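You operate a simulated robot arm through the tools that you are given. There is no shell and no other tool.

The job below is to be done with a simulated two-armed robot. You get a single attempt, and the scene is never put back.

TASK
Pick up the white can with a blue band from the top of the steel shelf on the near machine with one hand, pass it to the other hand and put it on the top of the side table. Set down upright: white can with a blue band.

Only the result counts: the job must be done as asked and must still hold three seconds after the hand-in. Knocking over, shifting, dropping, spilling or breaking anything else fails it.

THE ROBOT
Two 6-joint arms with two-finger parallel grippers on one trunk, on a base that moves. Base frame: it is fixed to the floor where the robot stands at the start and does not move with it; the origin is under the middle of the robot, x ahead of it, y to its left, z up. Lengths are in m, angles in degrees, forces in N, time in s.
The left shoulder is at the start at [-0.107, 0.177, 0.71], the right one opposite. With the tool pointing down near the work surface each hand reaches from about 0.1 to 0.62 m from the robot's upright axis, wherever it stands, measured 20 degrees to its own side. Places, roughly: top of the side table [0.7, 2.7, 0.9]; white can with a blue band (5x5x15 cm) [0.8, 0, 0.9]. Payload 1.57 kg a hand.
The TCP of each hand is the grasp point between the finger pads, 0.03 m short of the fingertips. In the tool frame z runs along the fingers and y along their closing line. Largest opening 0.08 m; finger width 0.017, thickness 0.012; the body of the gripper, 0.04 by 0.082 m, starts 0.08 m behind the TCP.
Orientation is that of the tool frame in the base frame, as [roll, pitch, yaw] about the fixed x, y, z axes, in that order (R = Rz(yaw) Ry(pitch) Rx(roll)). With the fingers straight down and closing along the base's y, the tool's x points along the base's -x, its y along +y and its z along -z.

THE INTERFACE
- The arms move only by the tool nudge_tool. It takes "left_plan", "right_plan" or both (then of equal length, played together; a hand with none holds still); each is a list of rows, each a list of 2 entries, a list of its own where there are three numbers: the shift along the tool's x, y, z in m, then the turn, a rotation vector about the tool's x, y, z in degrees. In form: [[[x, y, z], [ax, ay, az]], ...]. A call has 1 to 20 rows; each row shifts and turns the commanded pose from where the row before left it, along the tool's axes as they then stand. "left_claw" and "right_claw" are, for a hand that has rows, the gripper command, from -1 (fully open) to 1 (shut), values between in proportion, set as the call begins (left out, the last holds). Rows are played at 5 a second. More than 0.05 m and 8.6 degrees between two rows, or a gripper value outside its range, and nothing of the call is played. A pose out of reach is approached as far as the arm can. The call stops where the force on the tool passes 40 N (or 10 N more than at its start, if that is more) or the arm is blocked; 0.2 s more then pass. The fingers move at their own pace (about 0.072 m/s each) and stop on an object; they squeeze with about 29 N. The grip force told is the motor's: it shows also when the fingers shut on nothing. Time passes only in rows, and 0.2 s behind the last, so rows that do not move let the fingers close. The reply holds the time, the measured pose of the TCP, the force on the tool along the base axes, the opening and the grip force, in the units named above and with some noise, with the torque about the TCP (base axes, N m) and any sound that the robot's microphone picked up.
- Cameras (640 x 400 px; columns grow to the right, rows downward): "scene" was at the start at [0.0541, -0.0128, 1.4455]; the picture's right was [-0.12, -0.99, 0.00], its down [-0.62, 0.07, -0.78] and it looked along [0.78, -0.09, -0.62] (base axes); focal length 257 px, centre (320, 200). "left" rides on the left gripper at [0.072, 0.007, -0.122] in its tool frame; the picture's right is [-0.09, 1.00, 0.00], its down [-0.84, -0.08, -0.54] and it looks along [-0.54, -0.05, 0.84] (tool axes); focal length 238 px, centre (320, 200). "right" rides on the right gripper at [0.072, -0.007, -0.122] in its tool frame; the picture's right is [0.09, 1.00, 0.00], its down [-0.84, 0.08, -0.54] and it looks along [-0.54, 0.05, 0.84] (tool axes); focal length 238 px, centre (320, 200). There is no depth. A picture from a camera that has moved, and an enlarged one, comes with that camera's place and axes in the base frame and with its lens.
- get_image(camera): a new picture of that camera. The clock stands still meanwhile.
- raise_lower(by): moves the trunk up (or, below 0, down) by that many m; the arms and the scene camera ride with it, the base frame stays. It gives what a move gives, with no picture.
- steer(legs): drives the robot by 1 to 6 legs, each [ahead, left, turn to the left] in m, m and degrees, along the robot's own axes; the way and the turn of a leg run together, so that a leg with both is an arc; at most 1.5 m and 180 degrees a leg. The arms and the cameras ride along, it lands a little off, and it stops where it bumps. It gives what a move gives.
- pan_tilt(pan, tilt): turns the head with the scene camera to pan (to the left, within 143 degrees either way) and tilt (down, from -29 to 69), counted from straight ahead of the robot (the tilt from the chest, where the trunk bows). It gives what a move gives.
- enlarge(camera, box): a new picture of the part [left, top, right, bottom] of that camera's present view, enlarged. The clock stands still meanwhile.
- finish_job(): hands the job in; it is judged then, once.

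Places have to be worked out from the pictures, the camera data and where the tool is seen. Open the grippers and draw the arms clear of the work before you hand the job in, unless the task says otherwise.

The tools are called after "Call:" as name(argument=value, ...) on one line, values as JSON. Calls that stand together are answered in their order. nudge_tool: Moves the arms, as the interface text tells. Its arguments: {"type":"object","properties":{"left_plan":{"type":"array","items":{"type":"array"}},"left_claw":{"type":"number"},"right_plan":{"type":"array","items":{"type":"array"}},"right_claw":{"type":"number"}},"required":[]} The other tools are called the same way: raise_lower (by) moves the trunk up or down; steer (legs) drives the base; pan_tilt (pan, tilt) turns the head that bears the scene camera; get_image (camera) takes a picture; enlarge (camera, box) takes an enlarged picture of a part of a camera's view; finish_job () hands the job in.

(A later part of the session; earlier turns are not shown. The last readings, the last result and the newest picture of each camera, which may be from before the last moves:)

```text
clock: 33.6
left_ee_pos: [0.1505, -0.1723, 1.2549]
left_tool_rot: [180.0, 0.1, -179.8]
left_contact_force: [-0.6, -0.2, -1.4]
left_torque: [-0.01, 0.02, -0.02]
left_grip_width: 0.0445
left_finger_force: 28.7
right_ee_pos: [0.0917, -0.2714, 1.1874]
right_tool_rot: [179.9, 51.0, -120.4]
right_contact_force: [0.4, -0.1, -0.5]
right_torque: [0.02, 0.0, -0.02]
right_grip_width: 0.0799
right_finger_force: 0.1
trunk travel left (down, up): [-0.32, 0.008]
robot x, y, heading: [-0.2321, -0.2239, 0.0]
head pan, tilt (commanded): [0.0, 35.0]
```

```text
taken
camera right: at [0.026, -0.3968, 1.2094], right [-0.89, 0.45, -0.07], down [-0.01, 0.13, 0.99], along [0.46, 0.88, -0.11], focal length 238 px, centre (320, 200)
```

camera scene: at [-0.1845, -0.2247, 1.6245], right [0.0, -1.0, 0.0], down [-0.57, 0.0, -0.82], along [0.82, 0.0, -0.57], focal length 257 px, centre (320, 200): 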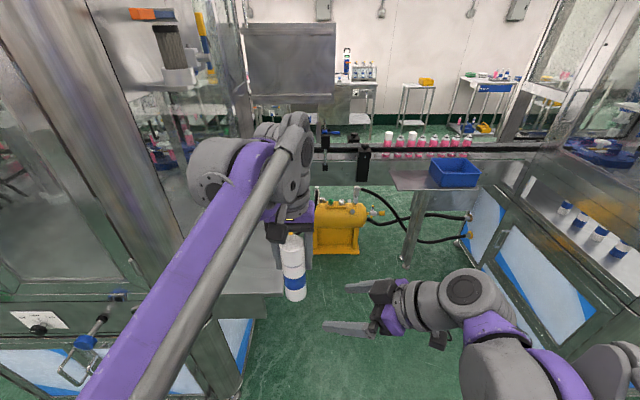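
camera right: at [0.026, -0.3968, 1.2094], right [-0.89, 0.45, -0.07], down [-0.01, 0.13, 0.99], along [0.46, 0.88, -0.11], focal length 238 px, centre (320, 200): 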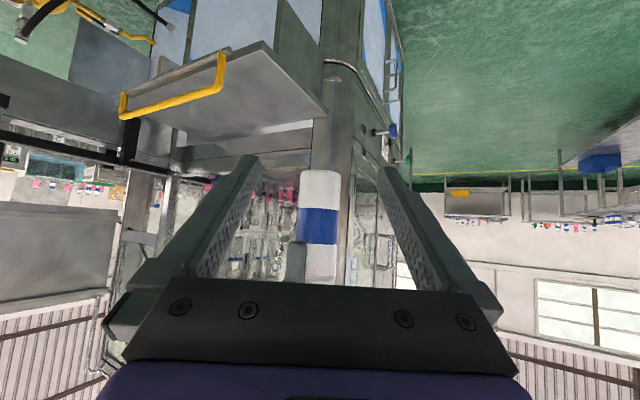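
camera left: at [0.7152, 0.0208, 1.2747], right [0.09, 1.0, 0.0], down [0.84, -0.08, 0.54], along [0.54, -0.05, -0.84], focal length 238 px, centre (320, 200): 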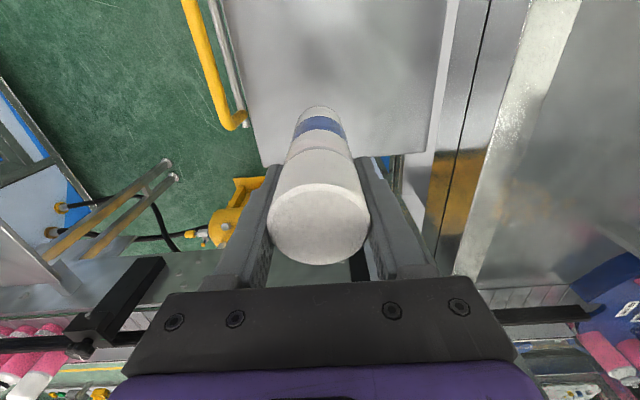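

The right fingers are lined up laterally with the can (column ≈320) and below the left fingertips. I advance 0.106 m horizontally so the open fingers straddle the lower part of the can.

Call:
nudge_tool(right_plan=[[[-0.0167, 0, 0.0206], [0, 0, 0]], [[-0.0167, 0, 0.0206], [0, 0, 0]], [[-0.0167, 0, 0.0206], [0, 0, 0]], [[-0.0083, 0, 0.0103], [0, 0, 0]], [[-0.0083, 0, 0.0103], [0, 0, 0]], [[0, 0, 0], [0, 0, 0]]])

Call:
get_image(camera="scene")

Call:
get_image(camera="right")

Call:
enlarge(camera="scene", box=[220, 200, 460, 350])

```text
clock: 35.0
left_ee_pos: [0.1507, -0.1715, 1.2543]
left_tool_rot: [179.9, 0.0, -179.8]
left_contact_force: [0.2, 0.2, -2.0]
left_torque: [0.01, 0.01, 0.03]
left_grip_width: 0.0447
left_finger_force: 29.6
right_ee_pos: [0.145, -0.1814, 1.1884]
right_tool_rot: [-180.0, 50.9, -120.4]
right_contact_force: [0.1, -0.6, -0.5]
right_torque: [0.0, -0.02, -0.01]
right_grip_width: 0.08
right_finger_force: 0.0
trunk travel left (down, up): [-0.32, 0.008]
robot x, y, heading: [-0.2312, -0.2231, 0.2]
head pan, tilt (commanded): [0.0, 35.0]
```

```text
taken
camera scene: at [-0.1853, -0.2248, 1.6245], right [0.0, -1.0, 0.0], down [-0.57, 0.0, -0.82], along [0.82, 0.0, -0.57], focal length 257 px, centre (320, 200)
```

scene: 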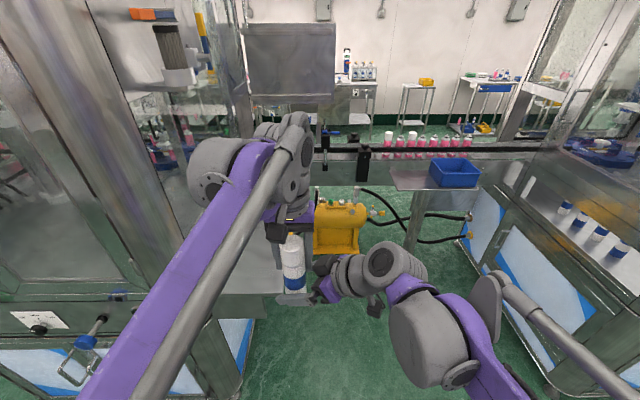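

```text
taken
camera right: at [0.0788, -0.3063, 1.2096], right [-0.89, 0.45, -0.07], down [-0.01, 0.13, 0.99], along [0.46, 0.88, -0.11], focal length 238 px, centre (320, 200)
```

right: 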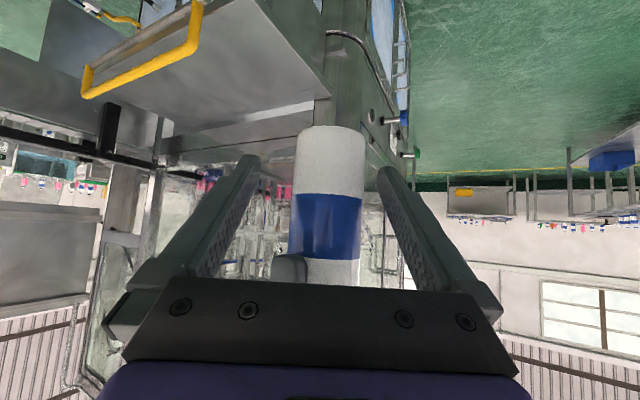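

```text
2.67 times, centred on (340, 275) of scene
camera zoom: at [-0.1853, -0.2248, 1.6245], right [0.0, -1.0, 0.0], down [-0.57, 0.0, -0.82], along [0.82, 0.0, -0.57], focal length 686 px, centre (267, 0)
```

zoom: 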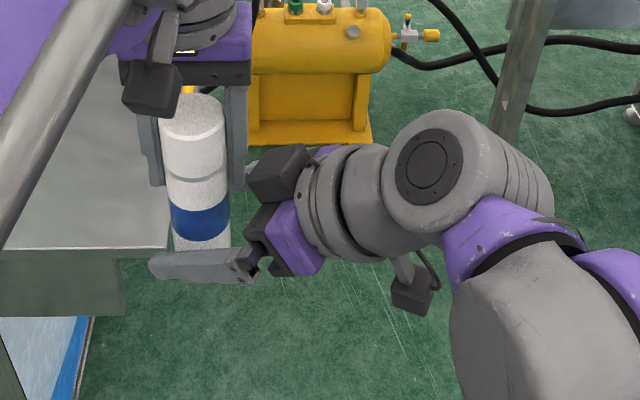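

The wrist view shows the can axis about 5.5 mm toward the right tool's +y (it sits ~6 mm off the left TCP in x). I shift the right hand by that, then close the right gripper.

Call:
nudge_tool(right_plan=[[[0, 0.0055, 0], [0, 0, 0]], [[0, 0, 0], [0, 0, 0]]])

Call:
enlarge(camera="right", box=[200, 100, 440, 300])

```text
clock: 35.6
left_ee_pos: [0.1499, -0.1725, 1.255]
left_tool_rot: [-180.0, 0.0, -179.8]
left_contact_force: [-0.2, -0.4, -1.4]
left_torque: [-0.01, 0.0, -0.03]
left_grip_width: 0.0447
left_finger_force: 28.8
right_ee_pos: [0.1393, -0.1799, 1.1879]
right_tool_rot: [-180.0, 51.0, -120.4]
right_contact_force: [0.1, -0.5, 0.3]
right_torque: [-0.04, -0.06, 0.02]
right_grip_width: 0.0799
right_finger_force: 0.0
trunk travel left (down, up): [-0.32, 0.008]
robot x, y, heading: [-0.2309, -0.2231, 0.4]
head pan, tilt (commanded): [0.0, 35.0]
```

```text
2.00 times, centred on (320, 200) of right
camera zoom: at [0.074, -0.3039, 1.2099], right [-0.89, 0.45, -0.07], down [-0.01, 0.13, 0.99], along [0.46, 0.88, -0.11], focal length 477 px, centre (320, 200)
```

zoom: 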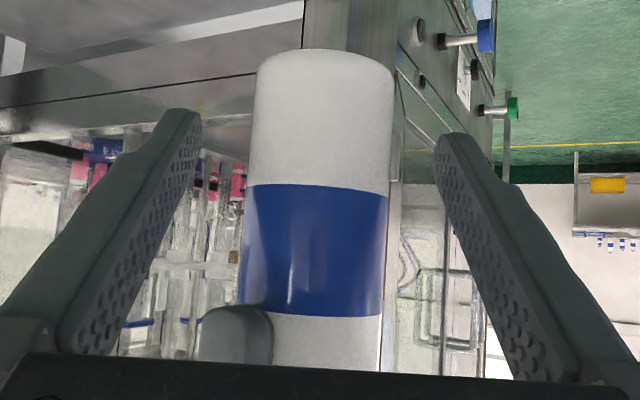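

The can is now centred between the right fingers. I close the right gripper and hold to confirm the grip.

Call:
nudge_tool(right_plan=[[[0, 0, 0], [0, 0, 0]], [[0, 0, 0], [0, 0, 0]], [[0, 0, 0], [0, 0, 0]], [[0, 0, 0], [0, 0, 0]], [[0, 0, 0], [0, 0, 0]]], right_claw=1)

Call:
enlarge(camera="right", box=[200, 100, 440, 300])

Call:
enlarge(camera="scene", box=[220, 200, 460, 350])

```text
clock: 36.8
left_ee_pos: [0.1507, -0.1711, 1.2548]
left_tool_rot: [-180.0, 0.0, -179.9]
left_contact_force: [-0.6, -0.3, -1.6]
left_torque: [0.21, 0.08, 0.21]
left_grip_width: 0.0446
left_finger_force: 28.8
right_ee_pos: [0.1409, -0.1792, 1.1885]
right_tool_rot: [180.0, 51.1, -120.4]
right_contact_force: [0.8, 0.8, 0.1]
right_torque: [-0.19, -0.08, -0.18]
right_grip_width: 0.0435
right_finger_force: 28.8
trunk travel left (down, up): [-0.32, 0.008]
robot x, y, heading: [-0.2303, -0.222, 0.1]
head pan, tilt (commanded): [0.0, 35.0]
```

```text
2.00 times, centred on (320, 200) of right
camera zoom: at [0.074, -0.3039, 1.2099], right [-0.89, 0.45, -0.07], down [-0.01, 0.13, 0.99], along [0.46, 0.88, -0.11], focal length 477 px, centre (320, 200)
```

zoom: 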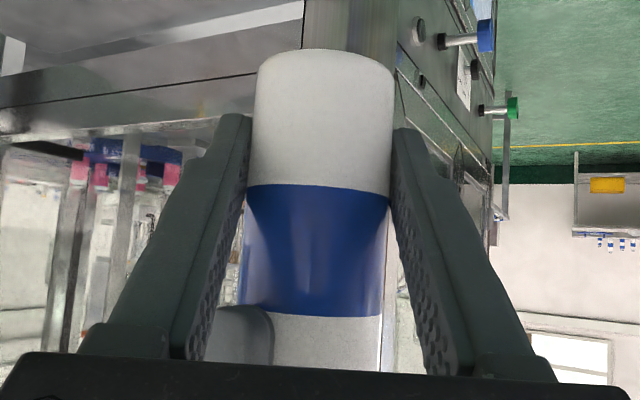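

```text
2.67 times, centred on (340, 275) of scene
camera zoom: at [-0.1851, -0.2247, 1.6245], right [0.0, -1.0, 0.0], down [-0.57, 0.0, -0.82], along [0.82, 0.0, -0.57], focal length 686 px, centre (267, 0)
```

zoom: 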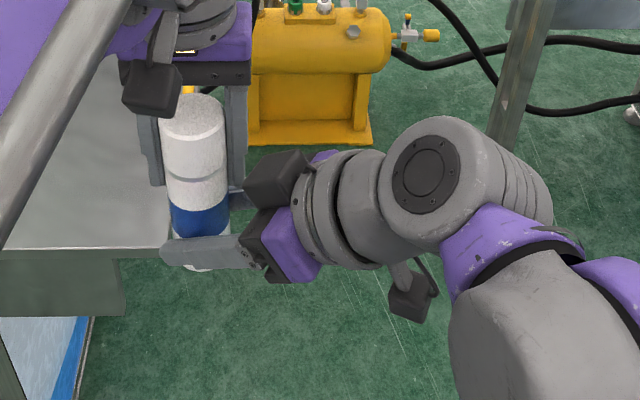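

Both hands hold the can, with only small residual torque. I open the left gripper now, keeping the right closed.

Call:
nudge_tool(left_plan=[[[0, 0, 0], [0, 0, 0]], [[0, 0, 0], [0, 0, 0]], [[0, 0, 0], [0, 0, 0]], [[0, 0, 0], [0, 0, 0]]], left_claw=-1)

Call:
get_image(camera="left")

```text
clock: 37.8
left_ee_pos: [0.1506, -0.1713, 1.2542]
left_tool_rot: [-180.0, 0.0, -180.0]
left_contact_force: [4.5, 7.5, 10.0]
left_torque: [-0.21, 0.07, 0.28]
left_grip_width: 0.0728
left_finger_force: 0.1
right_ee_pos: [0.1393, -0.1804, 1.1886]
right_tool_rot: [-180.0, 51.0, -120.4]
right_contact_force: [-5.1, -8.1, -10.5]
right_torque: [0.64, -0.2, -0.32]
right_grip_width: 0.0437
right_finger_force: 29.3
trunk travel left (down, up): [-0.32, 0.008]
robot x, y, heading: [-0.2348, -0.2199, 0.1]
head pan, tilt (commanded): [0.0, 35.0]
```

```text
taken
camera left: at [0.0794, -0.165, 1.3766], right [0.09, 1.0, 0.0], down [0.84, -0.08, 0.54], along [0.54, -0.05, -0.84], focal length 238 px, centre (320, 200)
```

left: 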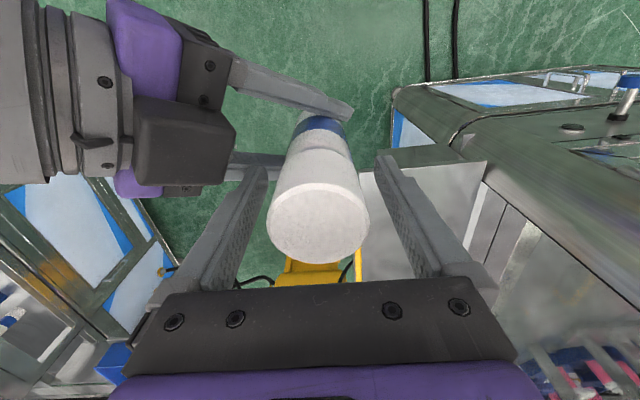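

The left's outer finger touched the right gripper body while opening (about 10 N, opening stopped at 0.073), but the can is free of it. I close the left partway to about 0.058 to relieve that contact.

Call:
nudge_tool(left_plan=[[[0, 0, 0], [0, 0, 0]], [[0, 0, 0], [0, 0, 0]], [[0, 0, 0], [0, 0, 0]]], left_claw=-0.45)

Call:
enlarge(camera="left", box=[100, 60, 460, 300])

```text
clock: 38.6
left_ee_pos: [0.1498, -0.1712, 1.2549]
left_tool_rot: [-179.9, 0.1, 180.0]
left_contact_force: [-0.9, 0.3, 0.2]
left_torque: [-0.01, 0.03, 0.03]
left_grip_width: 0.058
left_finger_force: 0.1
right_ee_pos: [0.1399, -0.1795, 1.1882]
right_tool_rot: [-179.9, 51.0, -120.3]
right_contact_force: [-1.0, 0.7, -0.4]
right_torque: [-0.01, 0.01, 0.0]
right_grip_width: 0.0435
right_finger_force: 29.0
trunk travel left (down, up): [-0.32, 0.008]
robot x, y, heading: [-0.232, -0.2232, 0.1]
head pan, tilt (commanded): [0.0, 35.0]
```

```text
1.67 times, centred on (280, 180) of left
camera zoom: at [0.0793, -0.1652, 1.3765], right [0.09, 1.0, 0.0], down [0.84, -0.08, 0.54], along [0.54, -0.05, -0.84], focal length 397 px, centre (387, 233)
```

zoom: 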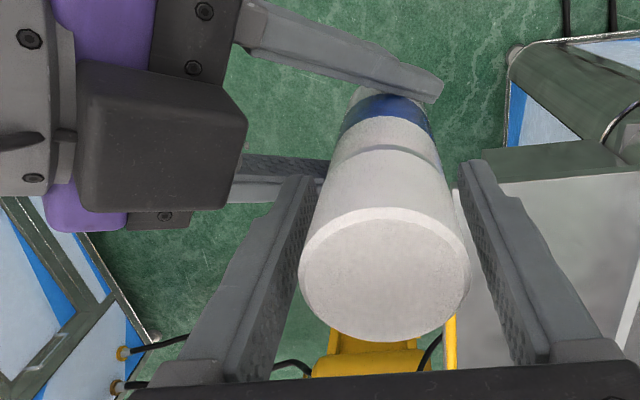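

Contact is gone (forces near zero), and the can sits free between the left fingers. I raise the left hand straight up 0.13 m.

Call:
nudge_tool(left_plan=[[[0, 0, -0.01], [0, 0, 0]], [[0, 0, -0.015], [0, 0, 0]], [[0, 0, -0.025], [0, 0, 0]], [[0, 0, -0.025], [0, 0, 0]], [[0, 0, -0.03], [0, 0, 0]], [[0, 0, -0.03], [0, 0, 0]]])

Call:
get_image(camera="scene")

Call:
get_image(camera="left")

```text
clock: 40.0
left_ee_pos: [0.1508, -0.1709, 1.3866]
left_tool_rot: [179.9, -0.1, -179.9]
left_contact_force: [0.7, -0.6, -0.1]
left_torque: [0.02, 0.03, 0.02]
left_grip_width: 0.0579
left_finger_force: 0.0
right_ee_pos: [0.1411, -0.1805, 1.1877]
right_tool_rot: [179.9, 51.0, -120.4]
right_contact_force: [-0.1, -0.2, -0.1]
right_torque: [-0.03, 0.01, 0.03]
right_grip_width: 0.0437
right_finger_force: 28.5
trunk travel left (down, up): [-0.32, 0.008]
robot x, y, heading: [-0.2305, -0.2219, 0.1]
head pan, tilt (commanded): [0.0, 35.0]
```

```text
taken
camera scene: at [-0.1834, -0.2253, 1.6244], right [0.0, -1.0, 0.0], down [-0.57, 0.0, -0.82], along [0.82, 0.0, -0.57], focal length 257 px, centre (320, 200)
```

scene: 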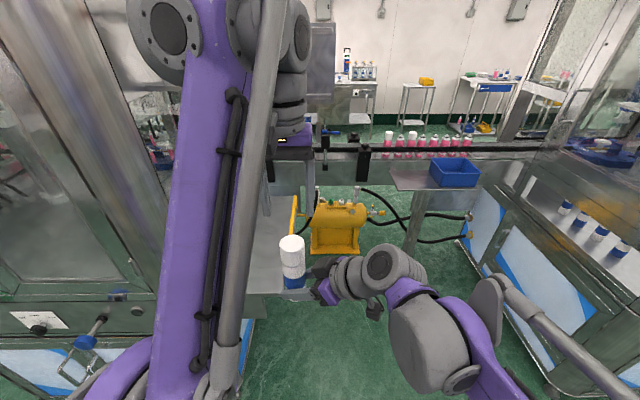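

```text
taken
camera left: at [0.0799, -0.1642, 1.5083], right [0.09, 1.0, 0.0], down [0.84, -0.08, 0.54], along [0.54, -0.05, -0.84], focal length 238 px, centre (320, 200)
```

left: 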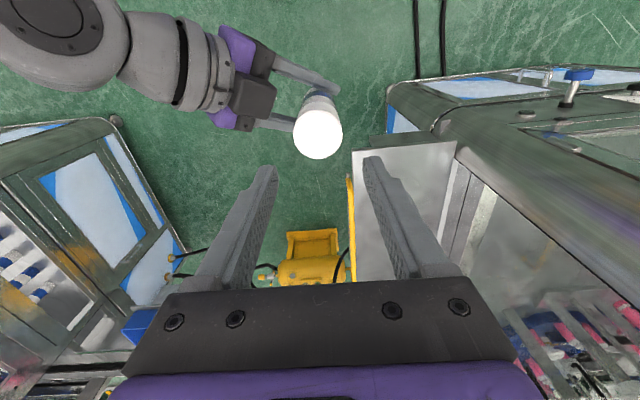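

The handover is done: the right hand alone holds the can upright. I draw the left hand back to its starting posture, then back the robot up a bit for the drive.

Call:
nudge_tool(left_plan=[[[0.03, 0.017, 0], [0, 0, 0]], [[0.03, 0.017, 0], [0, 0, 0]], [[0.03, 0.017, 0], [0, 0, 0]], [[0.03, 0.017, 0], [0, 0, 0]], [[0, 0, 0], [0, 0, 0]]])

Call:
steer(legs=[[-0.2, 0, 0]])

Call:
pan_tilt(pan=80, tilt=25)

Call:
get_image(camera="scene")

Call:
get_image(camera="right")

```text
clock: 41.2
left_ee_pos: [0.0314, -0.103, 1.3877]
left_tool_rot: [-180.0, 0.0, -179.8]
left_contact_force: [0.9, 0.2, 0.2]
left_torque: [-0.01, 0.02, -0.01]
left_grip_width: 0.0579
left_finger_force: 0.1
right_ee_pos: [0.141, -0.1805, 1.1881]
right_tool_rot: [-180.0, 51.0, -120.5]
right_contact_force: [0.7, -0.5, 0.7]
right_torque: [-0.05, 0.03, -0.01]
right_grip_width: 0.0439
right_finger_force: 29.4
trunk travel left (down, up): [-0.32, 0.008]
robot x, y, heading: [-0.2319, -0.2194, 0.1]
head pan, tilt (commanded): [0.0, 35.0]
```

```text
clock: 42.8
left_ee_pos: [-0.168, -0.1035, 1.3879]
left_tool_rot: [-179.9, 0.0, 179.9]
left_contact_force: [1.0, -0.2, -0.6]
left_torque: [-0.02, 0.01, 0.01]
left_grip_width: 0.0577
left_finger_force: 0.0
right_ee_pos: [-0.0567, -0.1795, 1.1882]
right_tool_rot: [-180.0, 51.0, -120.4]
right_contact_force: [-0.6, 0.5, -0.3]
right_torque: [-0.01, -0.01, -0.01]
right_grip_width: 0.0436
right_finger_force: 29.0
trunk travel left (down, up): [-0.32, 0.008]
robot x, y, heading: [-0.4294, -0.2232, 0.1]
head pan, tilt (commanded): [0.0, 35.0]
```

```text
clock: 44.4
left_ee_pos: [-0.1692, -0.1037, 1.3873]
left_tool_rot: [-179.9, 0.0, 180.0]
left_contact_force: [-0.3, -0.6, 0.5]
left_torque: [-0.01, 0.0, -0.01]
left_grip_width: 0.0581
left_finger_force: 0.1
right_ee_pos: [-0.0586, -0.1804, 1.1886]
right_tool_rot: [180.0, 50.9, -120.4]
right_contact_force: [0.8, -0.3, -0.3]
right_torque: [-0.02, -0.02, -0.03]
right_grip_width: 0.0436
right_finger_force: 29.3
trunk travel left (down, up): [-0.32, 0.008]
robot x, y, heading: [-0.4266, -0.2229, 0.0]
head pan, tilt (commanded): [80.0, 25.0]
```

```text
taken
camera scene: at [-0.4556, -0.1342, 1.6402], right [0.98, -0.17, 0.0], down [-0.07, -0.42, -0.91], along [0.16, 0.89, -0.42], focal length 257 px, centre (320, 200)
```

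scene: 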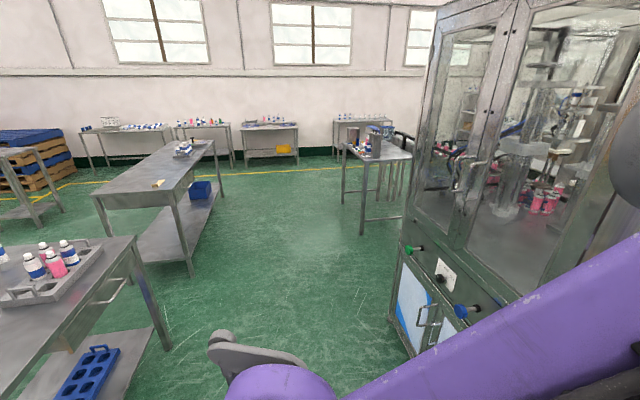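

```text
taken
camera right: at [-0.1244, -0.3041, 1.2099], right [-0.89, 0.45, -0.07], down [-0.01, 0.13, 0.99], along [0.46, 0.88, -0.11], focal length 238 px, centre (320, 200)
```

right: 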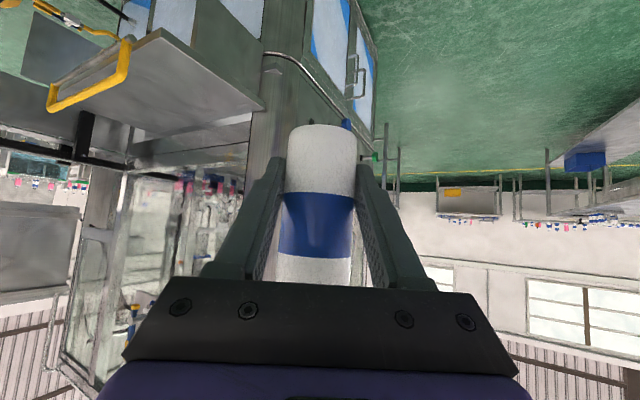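

The can is steady in the right hand. I zoom in on the side table to see what stands on it and plan the approach.

Call:
enlarge(camera="scene", box=[320, 100, 440, 240])

Call:
steer(legs=[[0, 1.4, 0]])

Call:
pan_tilt(pan=50, tilt=30)

Call:
get_image(camera="scene")

```text
2.86 times, centred on (380, 170) of scene
camera zoom: at [-0.4556, -0.1342, 1.6402], right [0.98, -0.17, 0.0], down [-0.07, -0.42, -0.91], along [0.16, 0.89, -0.42], focal length 734 px, centre (149, 286)
```

zoom: 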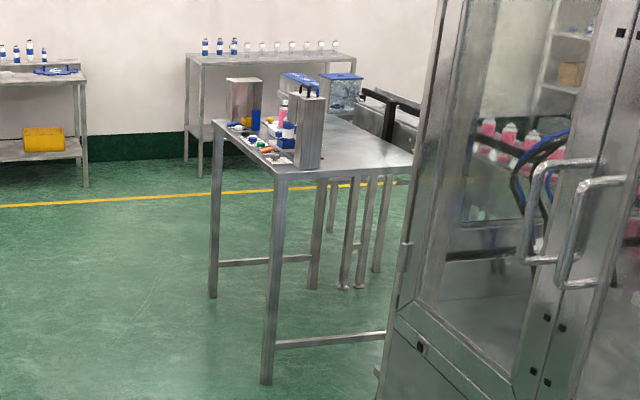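

```text
clock: 56.7
left_ee_pos: [-0.1566, 1.2852, 1.3867]
left_tool_rot: [180.0, 0.0, 179.1]
left_contact_force: [0.1, -0.3, 0.4]
left_torque: [-0.05, 0.0, -0.01]
left_grip_width: 0.0579
left_finger_force: 0.0
right_ee_pos: [-0.0486, 1.2059, 1.1881]
right_tool_rot: [180.0, 51.0, -121.2]
right_contact_force: [-0.4, 0.2, -0.6]
right_torque: [-0.03, -0.03, 0.05]
right_grip_width: 0.0437
right_finger_force: 29.3
trunk travel left (down, up): [-0.32, 0.008]
robot x, y, heading: [-0.4204, 1.1706, -1.1]
head pan, tilt (commanded): [80.0, 25.0]
```

```text
clock: 57.7
left_ee_pos: [-0.1576, 1.2842, 1.3884]
left_tool_rot: [179.9, 0.0, 179.0]
left_contact_force: [0.3, -0.6, 0.0]
left_torque: [-0.02, -0.04, 0.01]
left_grip_width: 0.0581
left_finger_force: 0.0
right_ee_pos: [-0.049, 1.2051, 1.1893]
right_tool_rot: [-180.0, 50.9, -121.2]
right_contact_force: [-0.9, -0.6, 0.4]
right_torque: [0.0, 0.0, -0.05]
right_grip_width: 0.0435
right_finger_force: 28.5
trunk travel left (down, up): [-0.32, 0.008]
robot x, y, heading: [-0.4214, 1.1683, -1.1]
head pan, tilt (commanded): [50.0, 30.0]
```

```text
taken
camera scene: at [-0.4029, 1.2358, 1.6323], right [0.76, -0.65, 0.0], down [-0.33, -0.38, -0.87], along [0.57, 0.66, -0.5], focal length 257 px, centre (320, 200)
```

scene: 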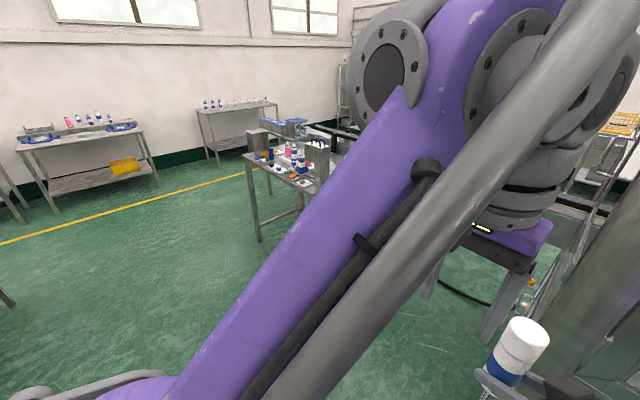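

The table's free area seems to be its right part (x≈0.75–0.95, y≈2.3–2.8), and objects crowd the left edge. I look for free floor between the machine and the table.

Call:
pan_tilt(pan=20, tilt=30)

Call:
get_image(camera="scene")

Call:
pan_tilt(pan=75, tilt=35)

Call:
get_image(camera="scene")

Call:
get_image(camera="left")

```text
clock: 58.6
left_ee_pos: [-0.157, 1.2848, 1.388]
left_tool_rot: [-179.9, 0.1, 179.1]
left_contact_force: [0.1, 1.0, -0.4]
left_torque: [-0.04, -0.01, -0.02]
left_grip_width: 0.058
left_finger_force: 0.1
right_ee_pos: [-0.0485, 1.2057, 1.1883]
right_tool_rot: [180.0, 51.0, -121.3]
right_contact_force: [-0.9, -0.6, 0.9]
right_torque: [-0.04, -0.01, 0.02]
right_grip_width: 0.0436
right_finger_force: 29.1
trunk travel left (down, up): [-0.32, 0.008]
robot x, y, heading: [-0.4204, 1.1723, -0.9]
head pan, tilt (commanded): [20.0, 30.0]
```

```text
taken
camera scene: at [-0.3766, 1.1971, 1.6323], right [0.33, -0.94, 0.0], down [-0.47, -0.16, -0.87], along [0.82, 0.28, -0.5], focal length 257 px, centre (320, 200)
```

scene: 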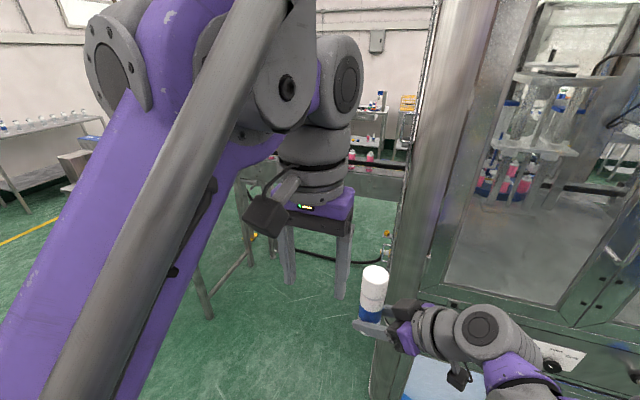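

```text
clock: 59.9
left_ee_pos: [-0.1569, 1.2841, 1.389]
left_tool_rot: [180.0, 0.0, 179.0]
left_contact_force: [0.8, -0.2, 1.4]
left_torque: [-0.03, 0.01, 0.01]
left_grip_width: 0.0577
left_finger_force: 0.0
right_ee_pos: [-0.0478, 1.2055, 1.1876]
right_tool_rot: [179.9, 51.0, -121.3]
right_contact_force: [0.9, -0.1, -0.5]
right_torque: [0.01, 0.0, 0.01]
right_grip_width: 0.044
right_finger_force: 29.1
trunk travel left (down, up): [-0.32, 0.008]
robot x, y, heading: [-0.4209, 1.1658, -0.5]
head pan, tilt (commanded): [75.0, 35.0]
```

```text
taken
camera scene: at [-0.4379, 1.2521, 1.6245], right [0.96, -0.27, 0.0], down [-0.16, -0.55, -0.82], along [0.22, 0.79, -0.57], focal length 257 px, centre (320, 200)
```

scene: 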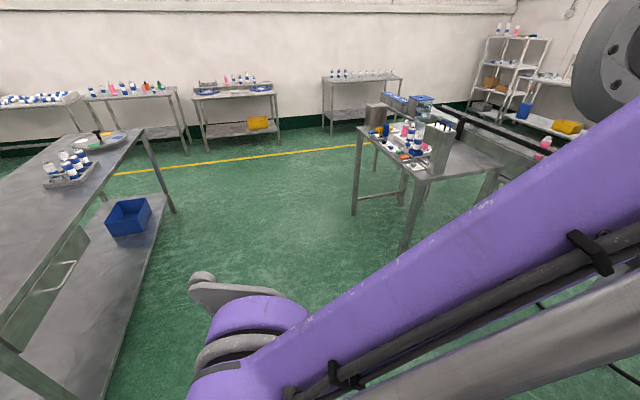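

```text
taken
camera left: at [-0.228, 1.2921, 1.51], right [0.11, 0.99, 0.0], down [0.84, -0.09, 0.54], along [0.54, -0.06, -0.84], focal length 238 px, centre (320, 200)
```

left: 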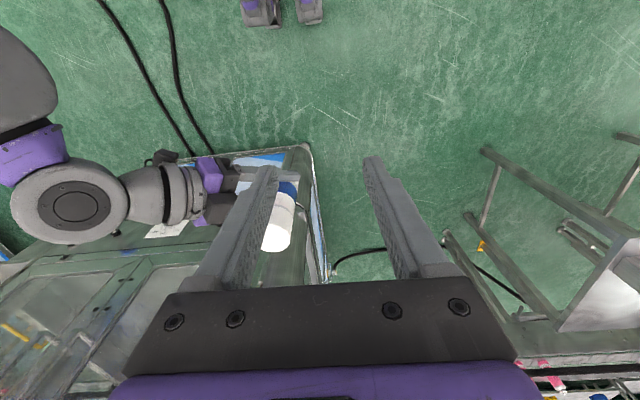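

Between the machine's left side (y≈1.13) and the table's near edge (y≈2.26) there is over a metre of free floor. I strafe left to y≈1.72 and turn left 90° to face the table.

Call:
steer(legs=[[0, 0.52, 0], [0, 0, 90]])

Call:
pan_tilt(pan=-40, tilt=35)

Call:
get_image(camera="scene")

Call:
pan_tilt(pan=-80, tilt=40)

Call:
get_image(camera="scene")

```text
clock: 68.8
left_ee_pos: [-0.5277, 1.9547, 1.3882]
left_tool_rot: [-180.0, 0.0, -90.7]
left_contact_force: [-0.1, -0.4, 0.6]
left_torque: [0.0, 0.02, 0.02]
left_grip_width: 0.0581
left_finger_force: 0.2
right_ee_pos: [-0.4499, 2.0629, 1.1887]
right_tool_rot: [180.0, 51.0, -31.2]
right_contact_force: [0.0, 0.7, -0.4]
right_torque: [-0.01, -0.04, -0.01]
right_grip_width: 0.0435
right_finger_force: 29.9
trunk travel left (down, up): [-0.32, 0.008]
robot x, y, heading: [-0.4109, 1.6911, 89.3]
head pan, tilt (commanded): [75.0, 35.0]
```

```text
clock: 70.7
left_ee_pos: [-0.5291, 1.9536, 1.3886]
left_tool_rot: [-180.0, 0.0, -90.8]
left_contact_force: [0.0, -0.3, 0.9]
left_torque: [-0.03, 0.0, 0.05]
left_grip_width: 0.058
left_finger_force: 0.1
right_ee_pos: [-0.4496, 2.0622, 1.1888]
right_tool_rot: [180.0, 51.0, -31.1]
right_contact_force: [0.0, -0.8, 0.5]
right_torque: [0.01, 0.02, -0.02]
right_grip_width: 0.0437
right_finger_force: 29.2
trunk travel left (down, up): [-0.32, 0.008]
robot x, y, heading: [-0.4126, 1.6897, 89.2]
head pan, tilt (commanded): [-40.0, 35.0]
```

```text
taken
camera scene: at [-0.3539, 1.7114, 1.6245], right [0.76, -0.65, 0.0], down [-0.37, -0.44, -0.82], along [0.53, 0.62, -0.57], focal length 257 px, centre (320, 200)
```

scene: 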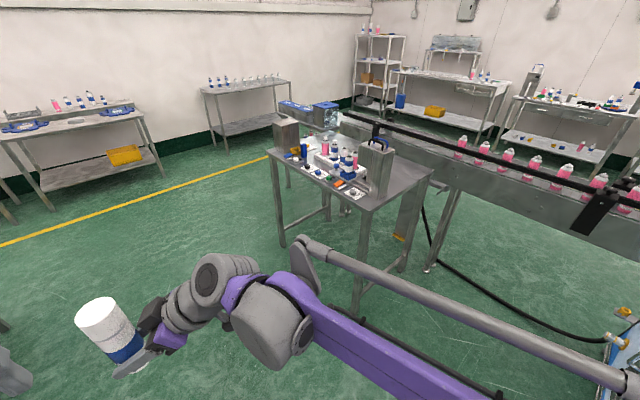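

```text
clock: 71.8
left_ee_pos: [-0.5283, 1.9527, 1.3884]
left_tool_rot: [-179.9, 0.0, -90.7]
left_contact_force: [0.5, -0.5, 0.3]
left_torque: [-0.02, 0.05, -0.01]
left_grip_width: 0.0579
left_finger_force: 0.1
right_ee_pos: [-0.4488, 2.0624, 1.1884]
right_tool_rot: [180.0, 51.1, -31.1]
right_contact_force: [0.7, -1.2, -0.1]
right_torque: [0.01, 0.0, -0.02]
right_grip_width: 0.0435
right_finger_force: 29.1
trunk travel left (down, up): [-0.32, 0.008]
robot x, y, heading: [-0.4116, 1.6919, 89.3]
head pan, tilt (commanded): [-80.0, 40.0]
```

```text
taken
camera scene: at [-0.3274, 1.6584, 1.6169], right [0.16, -0.99, 0.0], down [-0.63, -0.1, -0.77], along [0.76, 0.12, -0.64], focal length 257 px, centre (320, 200)
```

scene: 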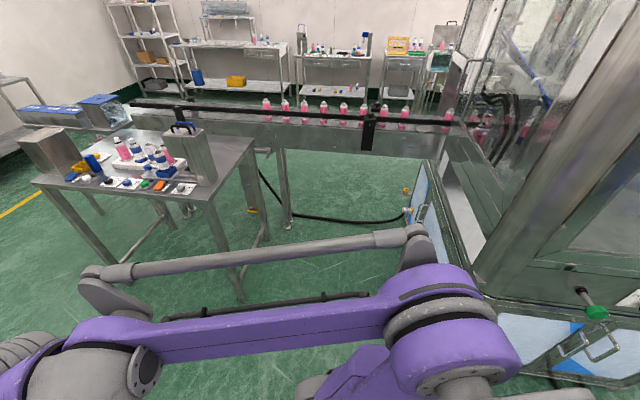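

The table top spans about x 0.42–1.01, y 2.27–3.16. I zoom on it to confirm the free area at its right side.

Call:
pan_tilt(pan=-50, tilt=30)

Call:
enlarge(camera="scene", box=[200, 80, 440, 280])

```text
clock: 72.7
left_ee_pos: [-0.5283, 1.9542, 1.3879]
left_tool_rot: [-179.9, 0.0, -90.8]
left_contact_force: [-0.1, -0.4, -0.2]
left_torque: [0.0, 0.0, -0.02]
left_grip_width: 0.0581
left_finger_force: 0.0
right_ee_pos: [-0.4504, 2.0622, 1.1881]
right_tool_rot: [-179.9, 51.0, -31.1]
right_contact_force: [-0.4, 0.1, -0.2]
right_torque: [-0.01, -0.01, 0.01]
right_grip_width: 0.0435
right_finger_force: 28.3
trunk travel left (down, up): [-0.32, 0.008]
robot x, y, heading: [-0.415, 1.6911, 89.3]
head pan, tilt (commanded): [-50.0, 30.0]
```

```text
2.00 times, centred on (320, 180) of scene
camera zoom: at [-0.3413, 1.7019, 1.6322], right [0.63, -0.77, 0.0], down [-0.39, -0.32, -0.87], along [0.67, 0.55, -0.5], focal length 514 px, centre (320, 240)
```

zoom: 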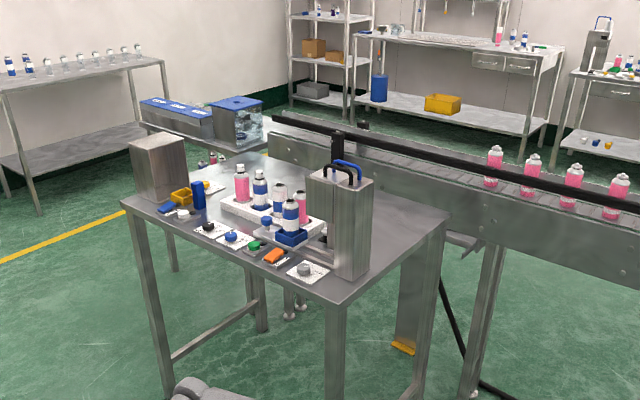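

The right side of the table (x≈0.72–1.0, y≈2.3–2.7) is free; I choose a spot near (0.82, 2.42). First, in open space, I move the right hand outward and swing it about the vertical so it points straight ahead of the robot.

Call:
nudge_tool(right_plan=[[[0.0163, -0.0344, -0.0202], [0, 0, 0]], [[0.0163, -0.0344, -0.0202], [0, 0, 0]], [[0.0163, -0.0344, -0.0202], [0, 0, 0]], [[0.0163, -0.0344, -0.0202], [0, 0, 0]], [[0.0163, -0.0344, -0.0202], [0, 0, 0]], [[0, 0, 0], [6.6, 0, 5.35]], [[0, 0, 0], [6.6, 0, 5.35]], [[0, 0, 0], [6.6, 0, 5.35]], [[0, 0, 0], [6.6, 0, 5.35]], [[0, 0, 0], [6.6, 0, 5.35]], [[0, 0, 0], [6.6, 0, 5.35]], [[0, 0, 0], [6.6, 0, 5.35]], [[0, 0, 0], [0, 0, 0]]])

Call:
pan_tilt(pan=-30, tilt=35)

Call:
get_image(camera="scene")

Call:
get_image(camera="right")

```text
clock: 75.5
left_ee_pos: [-0.5278, 1.9535, 1.3874]
left_tool_rot: [180.0, 0.0, -90.7]
left_contact_force: [0.1, -0.5, -0.4]
left_torque: [-0.01, -0.01, 0.0]
left_grip_width: 0.0582
left_finger_force: 0.0
right_ee_pos: [-0.2492, 2.1408, 1.1891]
right_tool_rot: [179.9, 51.1, -90.7]
right_contact_force: [-0.1, 0.7, -0.7]
right_torque: [-0.06, 0.01, -0.01]
right_grip_width: 0.0435
right_finger_force: 29.2
trunk travel left (down, up): [-0.32, 0.008]
robot x, y, heading: [-0.4104, 1.6896, 89.1]
head pan, tilt (commanded): [-50.0, 30.0]
```

```text
clock: 76.4
left_ee_pos: [-0.5285, 1.9545, 1.3875]
left_tool_rot: [-180.0, 0.0, -90.7]
left_contact_force: [-0.6, -0.4, 0.2]
left_torque: [-0.02, 0.02, 0.0]
left_grip_width: 0.058
left_finger_force: 0.1
right_ee_pos: [-0.2485, 2.1437, 1.1894]
right_tool_rot: [-180.0, 50.9, -90.7]
right_contact_force: [0.2, 0.8, -0.1]
right_torque: [-0.04, 0.01, -0.02]
right_grip_width: 0.0436
right_finger_force: 29.3
trunk travel left (down, up): [-0.32, 0.008]
robot x, y, heading: [-0.41, 1.6914, 89.1]
head pan, tilt (commanded): [-30.0, 35.0]
```

```text
taken
camera scene: at [-0.3663, 1.7204, 1.6245], right [0.86, -0.51, 0.0], down [-0.29, -0.49, -0.82], along [0.42, 0.7, -0.57], focal length 257 px, centre (320, 200)
```

scene: 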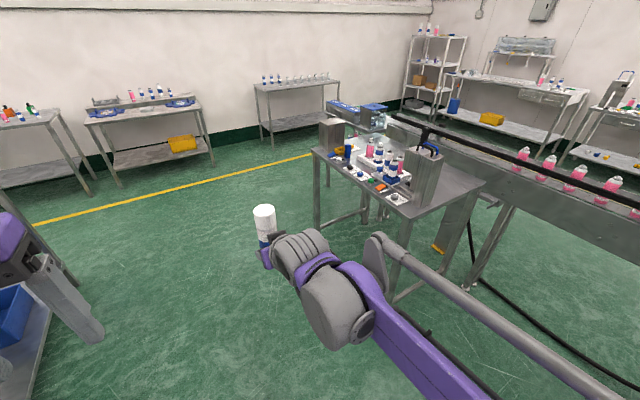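

```text
taken
camera right: at [-0.2448, 2.002, 1.2104], right [-1.0, -0.05, -0.07], down [-0.08, 0.11, 0.99], along [-0.04, 0.99, -0.11], focal length 238 px, centre (320, 200)
```

right: 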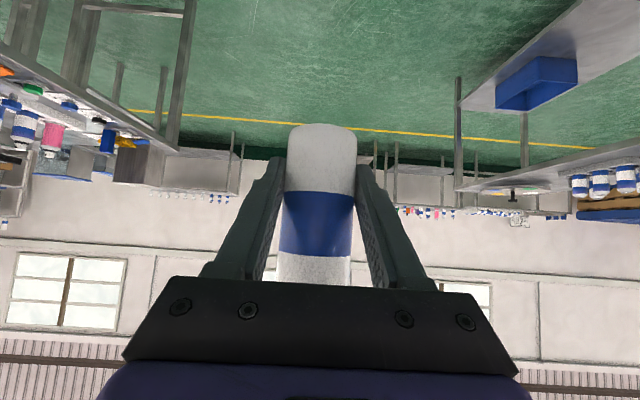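

The hand points toward +y with the can upright. I back up slightly and strafe right toward x≈0.55, staying clear of the table's near edge.

Call:
steer(legs=[[-0.08, 0, 0], [0, -0.95, 0]])

Call:
pan_tilt(pan=-20, tilt=35)

Call:
get_image(camera="scene")

Call:
get_image(camera="right")

```text
clock: 85.7
left_ee_pos: [0.4231, 1.8597, 1.3879]
left_tool_rot: [179.9, 0.0, -90.9]
left_contact_force: [-0.4, 0.0, -0.2]
left_torque: [0.02, -0.03, 0.0]
left_grip_width: 0.0582
left_finger_force: 0.0
right_ee_pos: [0.7029, 2.0451, 1.1887]
right_tool_rot: [179.9, 51.0, -91.0]
right_contact_force: [-0.2, -0.2, 0.6]
right_torque: [-0.03, 0.0, -0.03]
right_grip_width: 0.0437
right_finger_force: 29.6
trunk travel left (down, up): [-0.32, 0.008]
robot x, y, heading: [0.541, 1.5937, 89.1]
head pan, tilt (commanded): [-30.0, 35.0]
```

```text
clock: 86.4
left_ee_pos: [0.4233, 1.8594, 1.3881]
left_tool_rot: [179.9, -0.1, -91.0]
left_contact_force: [-0.3, -0.3, -0.6]
left_torque: [0.0, 0.03, 0.0]
left_grip_width: 0.058
left_finger_force: 0.0
right_ee_pos: [0.7026, 2.0459, 1.1886]
right_tool_rot: [180.0, 51.0, -91.0]
right_contact_force: [-0.1, 0.2, -0.7]
right_torque: [-0.02, 0.02, -0.02]
right_grip_width: 0.0436
right_finger_force: 28.8
trunk travel left (down, up): [-0.32, 0.008]
robot x, y, heading: [0.5387, 1.594, 88.9]
head pan, tilt (commanded): [-20.0, 35.0]
```

```text
taken
camera scene: at [0.5701, 1.6318, 1.6245], right [0.93, -0.36, 0.0], down [-0.21, -0.54, -0.82], along [0.29, 0.76, -0.57], focal length 257 px, centre (320, 200)
```

scene: 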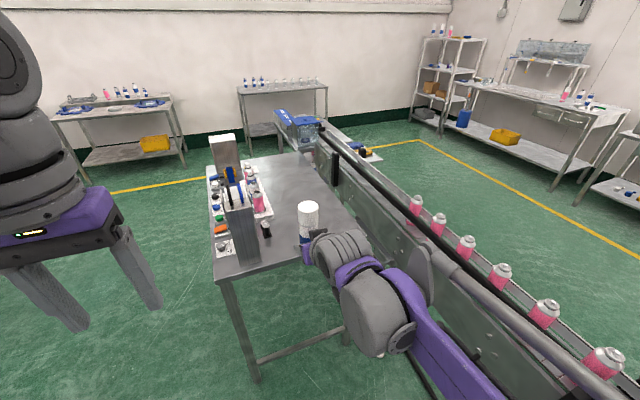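

```text
taken
camera right: at [0.7069, 1.906, 1.2103], right [-1.0, -0.04, -0.07], down [-0.08, 0.11, 0.99], along [-0.03, 0.99, -0.11], focal length 238 px, centre (320, 200)
```

right: 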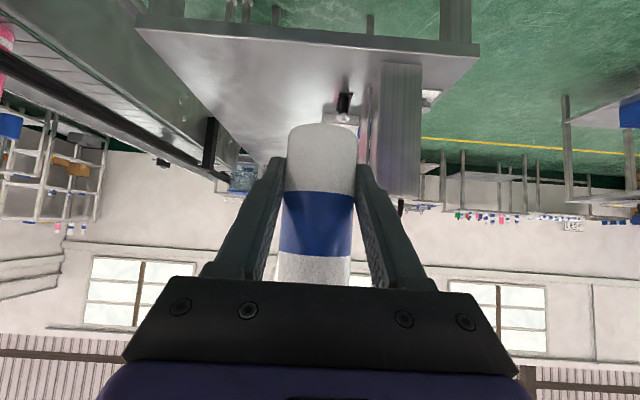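

The free right half of the table is plainly visible; items end at about x 0.66, and the table's right edge is at about x 1.02. I shift the right hand 8 cm to the right, then drive ahead 0.26 m.

Call:
nudge_tool(right_plan=[[[0, -0.04, 0], [0, 0, 0]], [[0, -0.04, 0], [0, 0, 0]], [[0, 0, 0], [0, 0, 0]]])

Call:
steer(legs=[[0.26, 0, 0]])

Call:
get_image(camera="scene")

Call:
get_image(camera="right")

```text
clock: 87.2
left_ee_pos: [0.4226, 1.8585, 1.3884]
left_tool_rot: [-180.0, 0.1, -90.9]
left_contact_force: [-0.7, -0.3, -0.1]
left_torque: [-0.06, -0.01, 0.01]
left_grip_width: 0.058
left_finger_force: 0.1
right_ee_pos: [0.7815, 2.0443, 1.1889]
right_tool_rot: [-179.9, 50.9, -91.0]
right_contact_force: [-0.5, -0.8, -0.6]
right_torque: [-0.03, 0.0, -0.05]
right_grip_width: 0.0437
right_finger_force: 28.8
trunk travel left (down, up): [-0.32, 0.008]
robot x, y, heading: [0.5406, 1.5961, 89.2]
head pan, tilt (commanded): [-20.0, 35.0]
```

```text
clock: 89.1
left_ee_pos: [0.4276, 2.1175, 1.3875]
left_tool_rot: [179.9, -0.1, -91.0]
left_contact_force: [0.6, -1.0, 0.3]
left_torque: [0.0, 0.02, 0.03]
left_grip_width: 0.0578
left_finger_force: 0.0
right_ee_pos: [0.7886, 2.3035, 1.1895]
right_tool_rot: [-180.0, 51.0, -90.9]
right_contact_force: [-0.3, 0.3, 0.1]
right_torque: [-0.03, 0.01, 0.03]
right_grip_width: 0.0434
right_finger_force: 29.1
trunk travel left (down, up): [-0.32, 0.008]
robot x, y, heading: [0.5418, 1.8594, 89.0]
head pan, tilt (commanded): [-20.0, 35.0]
```

```text
taken
camera scene: at [0.5745, 1.8897, 1.6243], right [0.93, -0.36, 0.0], down [-0.21, -0.54, -0.82], along [0.29, 0.77, -0.57], focal length 257 px, centre (320, 200)
```

scene: 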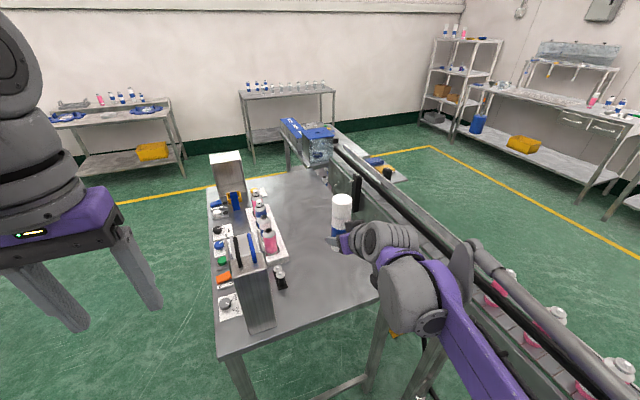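

```text
taken
camera right: at [0.7906, 2.1626, 1.2105], right [-1.0, -0.04, -0.07], down [-0.08, 0.11, 0.99], along [-0.03, 0.99, -0.11], focal length 238 px, centre (320, 200)
```

right: 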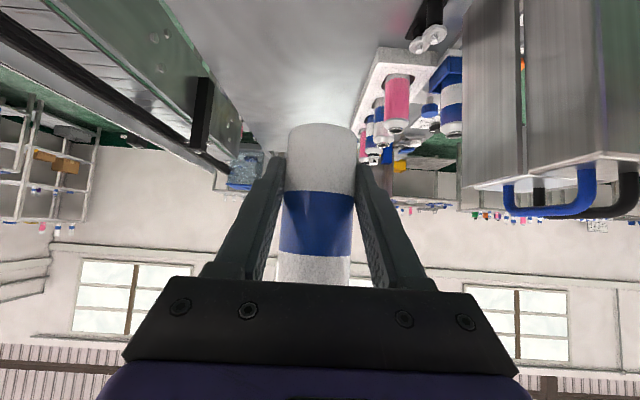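

The can now hangs over the table's near part. Before reaching further I check the right arm's clearance to the conveyor on the right.

Call:
pan_tilt(pan=-75, tilt=45)

Call:
get_image(camera="scene")

```text
clock: 90.3
left_ee_pos: [0.4273, 2.1173, 1.3877]
left_tool_rot: [-179.9, -0.1, -90.9]
left_contact_force: [-0.4, 0.7, -0.3]
left_torque: [-0.02, -0.01, -0.02]
left_grip_width: 0.0579
left_finger_force: 0.0
right_ee_pos: [0.7873, 2.3038, 1.1893]
right_tool_rot: [-180.0, 50.9, -91.0]
right_contact_force: [0.1, -0.8, -0.5]
right_torque: [-0.02, -0.01, -0.03]
right_grip_width: 0.0439
right_finger_force: 29.4
trunk travel left (down, up): [-0.32, 0.008]
robot x, y, heading: [0.543, 1.852, 88.8]
head pan, tilt (commanded): [-75.0, 45.0]
```

```text
taken
camera scene: at [0.6219, 1.8283, 1.6097], right [0.24, -0.97, 0.0], down [-0.69, -0.17, -0.71], along [0.69, 0.17, -0.71], focal length 257 px, centre (320, 200)
```

scene: 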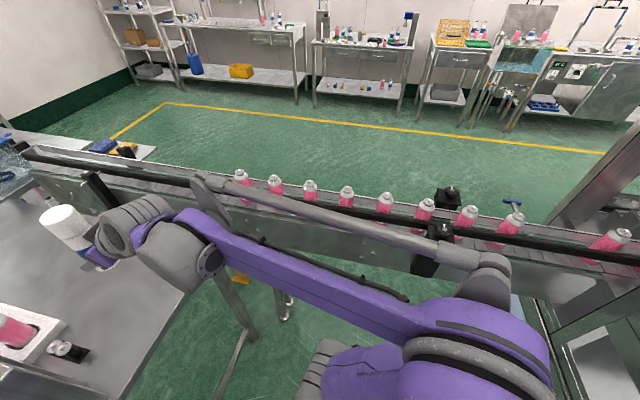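

The elbow (x≈0.8) is well clear of the conveyor rail (x≈1.2). I reach forward to about (0.80, 2.41) and lower the can part-way to TCP z≈1.0.

Call:
nudge_tool(right_plan=[[[-0.0231, -0.0033, 0.0286], [0, 0, 0]], [[-0.0231, -0.0033, 0.0286], [0, 0, 0]], [[-0.0231, -0.0033, 0.0286], [0, 0, 0]], [[0.0295, 0, 0.0239], [0, 0, 0]], [[0.0295, 0, 0.0239], [0, 0, 0]], [[0.0295, 0, 0.0239], [0, 0, 0]], [[0.0295, 0, 0.0239], [0, 0, 0]], [[0.0295, 0, 0.0239], [0, 0, 0]], [[0, 0, 0], [0, 0, 0]]])

Call:
pan_tilt(pan=-25, tilt=45)

Call:
get_image(camera="scene")

Call:
enlarge(camera="scene", box=[240, 80, 440, 230])

Call:
get_image(camera="right")

```text
clock: 92.3
left_ee_pos: [0.427, 2.1167, 1.3884]
left_tool_rot: [180.0, 0.0, -91.0]
left_contact_force: [0.6, 0.2, 0.0]
left_torque: [0.0, -0.02, 0.01]
left_grip_width: 0.058
left_finger_force: 0.0
right_ee_pos: [0.7982, 2.413, 0.9986]
right_tool_rot: [-180.0, 50.9, -91.0]
right_contact_force: [-0.1, 0.1, 0.3]
right_torque: [-0.04, 0.0, -0.01]
right_grip_width: 0.0435
right_finger_force: 29.4
trunk travel left (down, up): [-0.32, 0.008]
robot x, y, heading: [0.5393, 1.8539, 89.1]
head pan, tilt (commanded): [-75.0, 45.0]
```

```text
clock: 93.5
left_ee_pos: [0.4273, 2.1168, 1.3881]
left_tool_rot: [180.0, 0.0, -91.0]
left_contact_force: [-0.2, -0.9, 0.1]
left_torque: [-0.03, 0.02, 0.01]
left_grip_width: 0.0578
left_finger_force: 0.0
right_ee_pos: [0.7982, 2.4141, 1.0003]
right_tool_rot: [-180.0, 51.0, -91.0]
right_contact_force: [-0.5, -0.1, 0.4]
right_torque: [-0.01, 0.01, -0.02]
right_grip_width: 0.0436
right_finger_force: 29.4
trunk travel left (down, up): [-0.32, 0.008]
robot x, y, heading: [0.5468, 1.854, 88.7]
head pan, tilt (commanded): [-25.0, 45.0]
```

```text
taken
camera scene: at [0.5787, 1.8815, 1.6096], right [0.9, -0.44, 0.0], down [-0.31, -0.64, -0.71], along [0.31, 0.64, -0.71], focal length 257 px, centre (320, 200)
```

scene: 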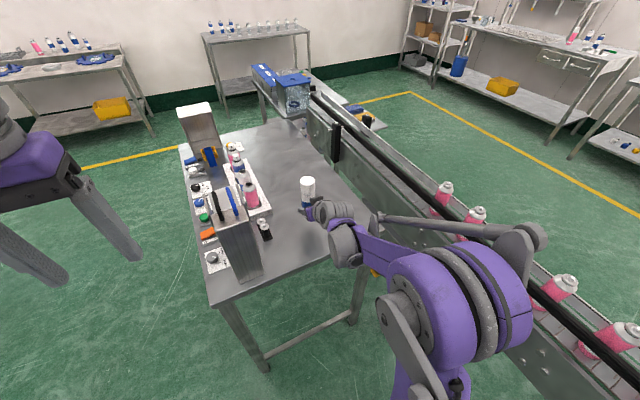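

```text
2.67 times, centred on (340, 155) of scene
camera zoom: at [0.5787, 1.8815, 1.6096], right [0.9, -0.44, 0.0], down [-0.31, -0.64, -0.71], along [0.31, 0.64, -0.71], focal length 686 px, centre (267, 320)
```

zoom: 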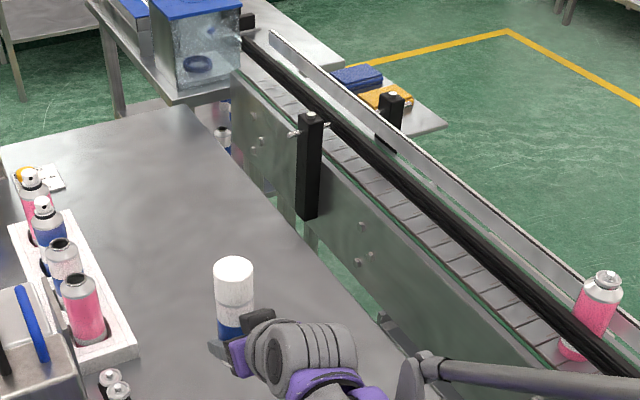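

```text
taken
camera right: at [0.8024, 2.2735, 1.0209], right [-1.0, -0.04, -0.07], down [-0.08, 0.11, 0.99], along [-0.03, 0.99, -0.11], focal length 238 px, centre (320, 200)
```

right: 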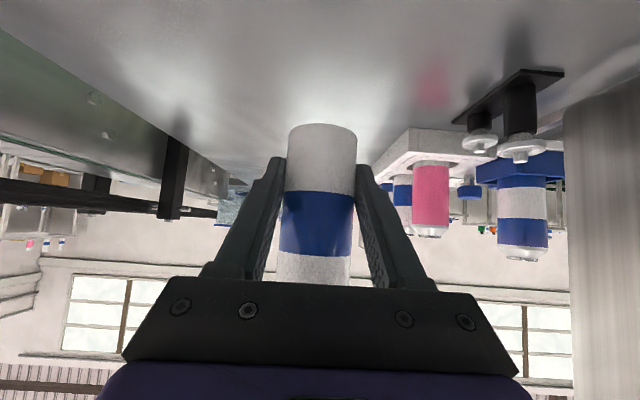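

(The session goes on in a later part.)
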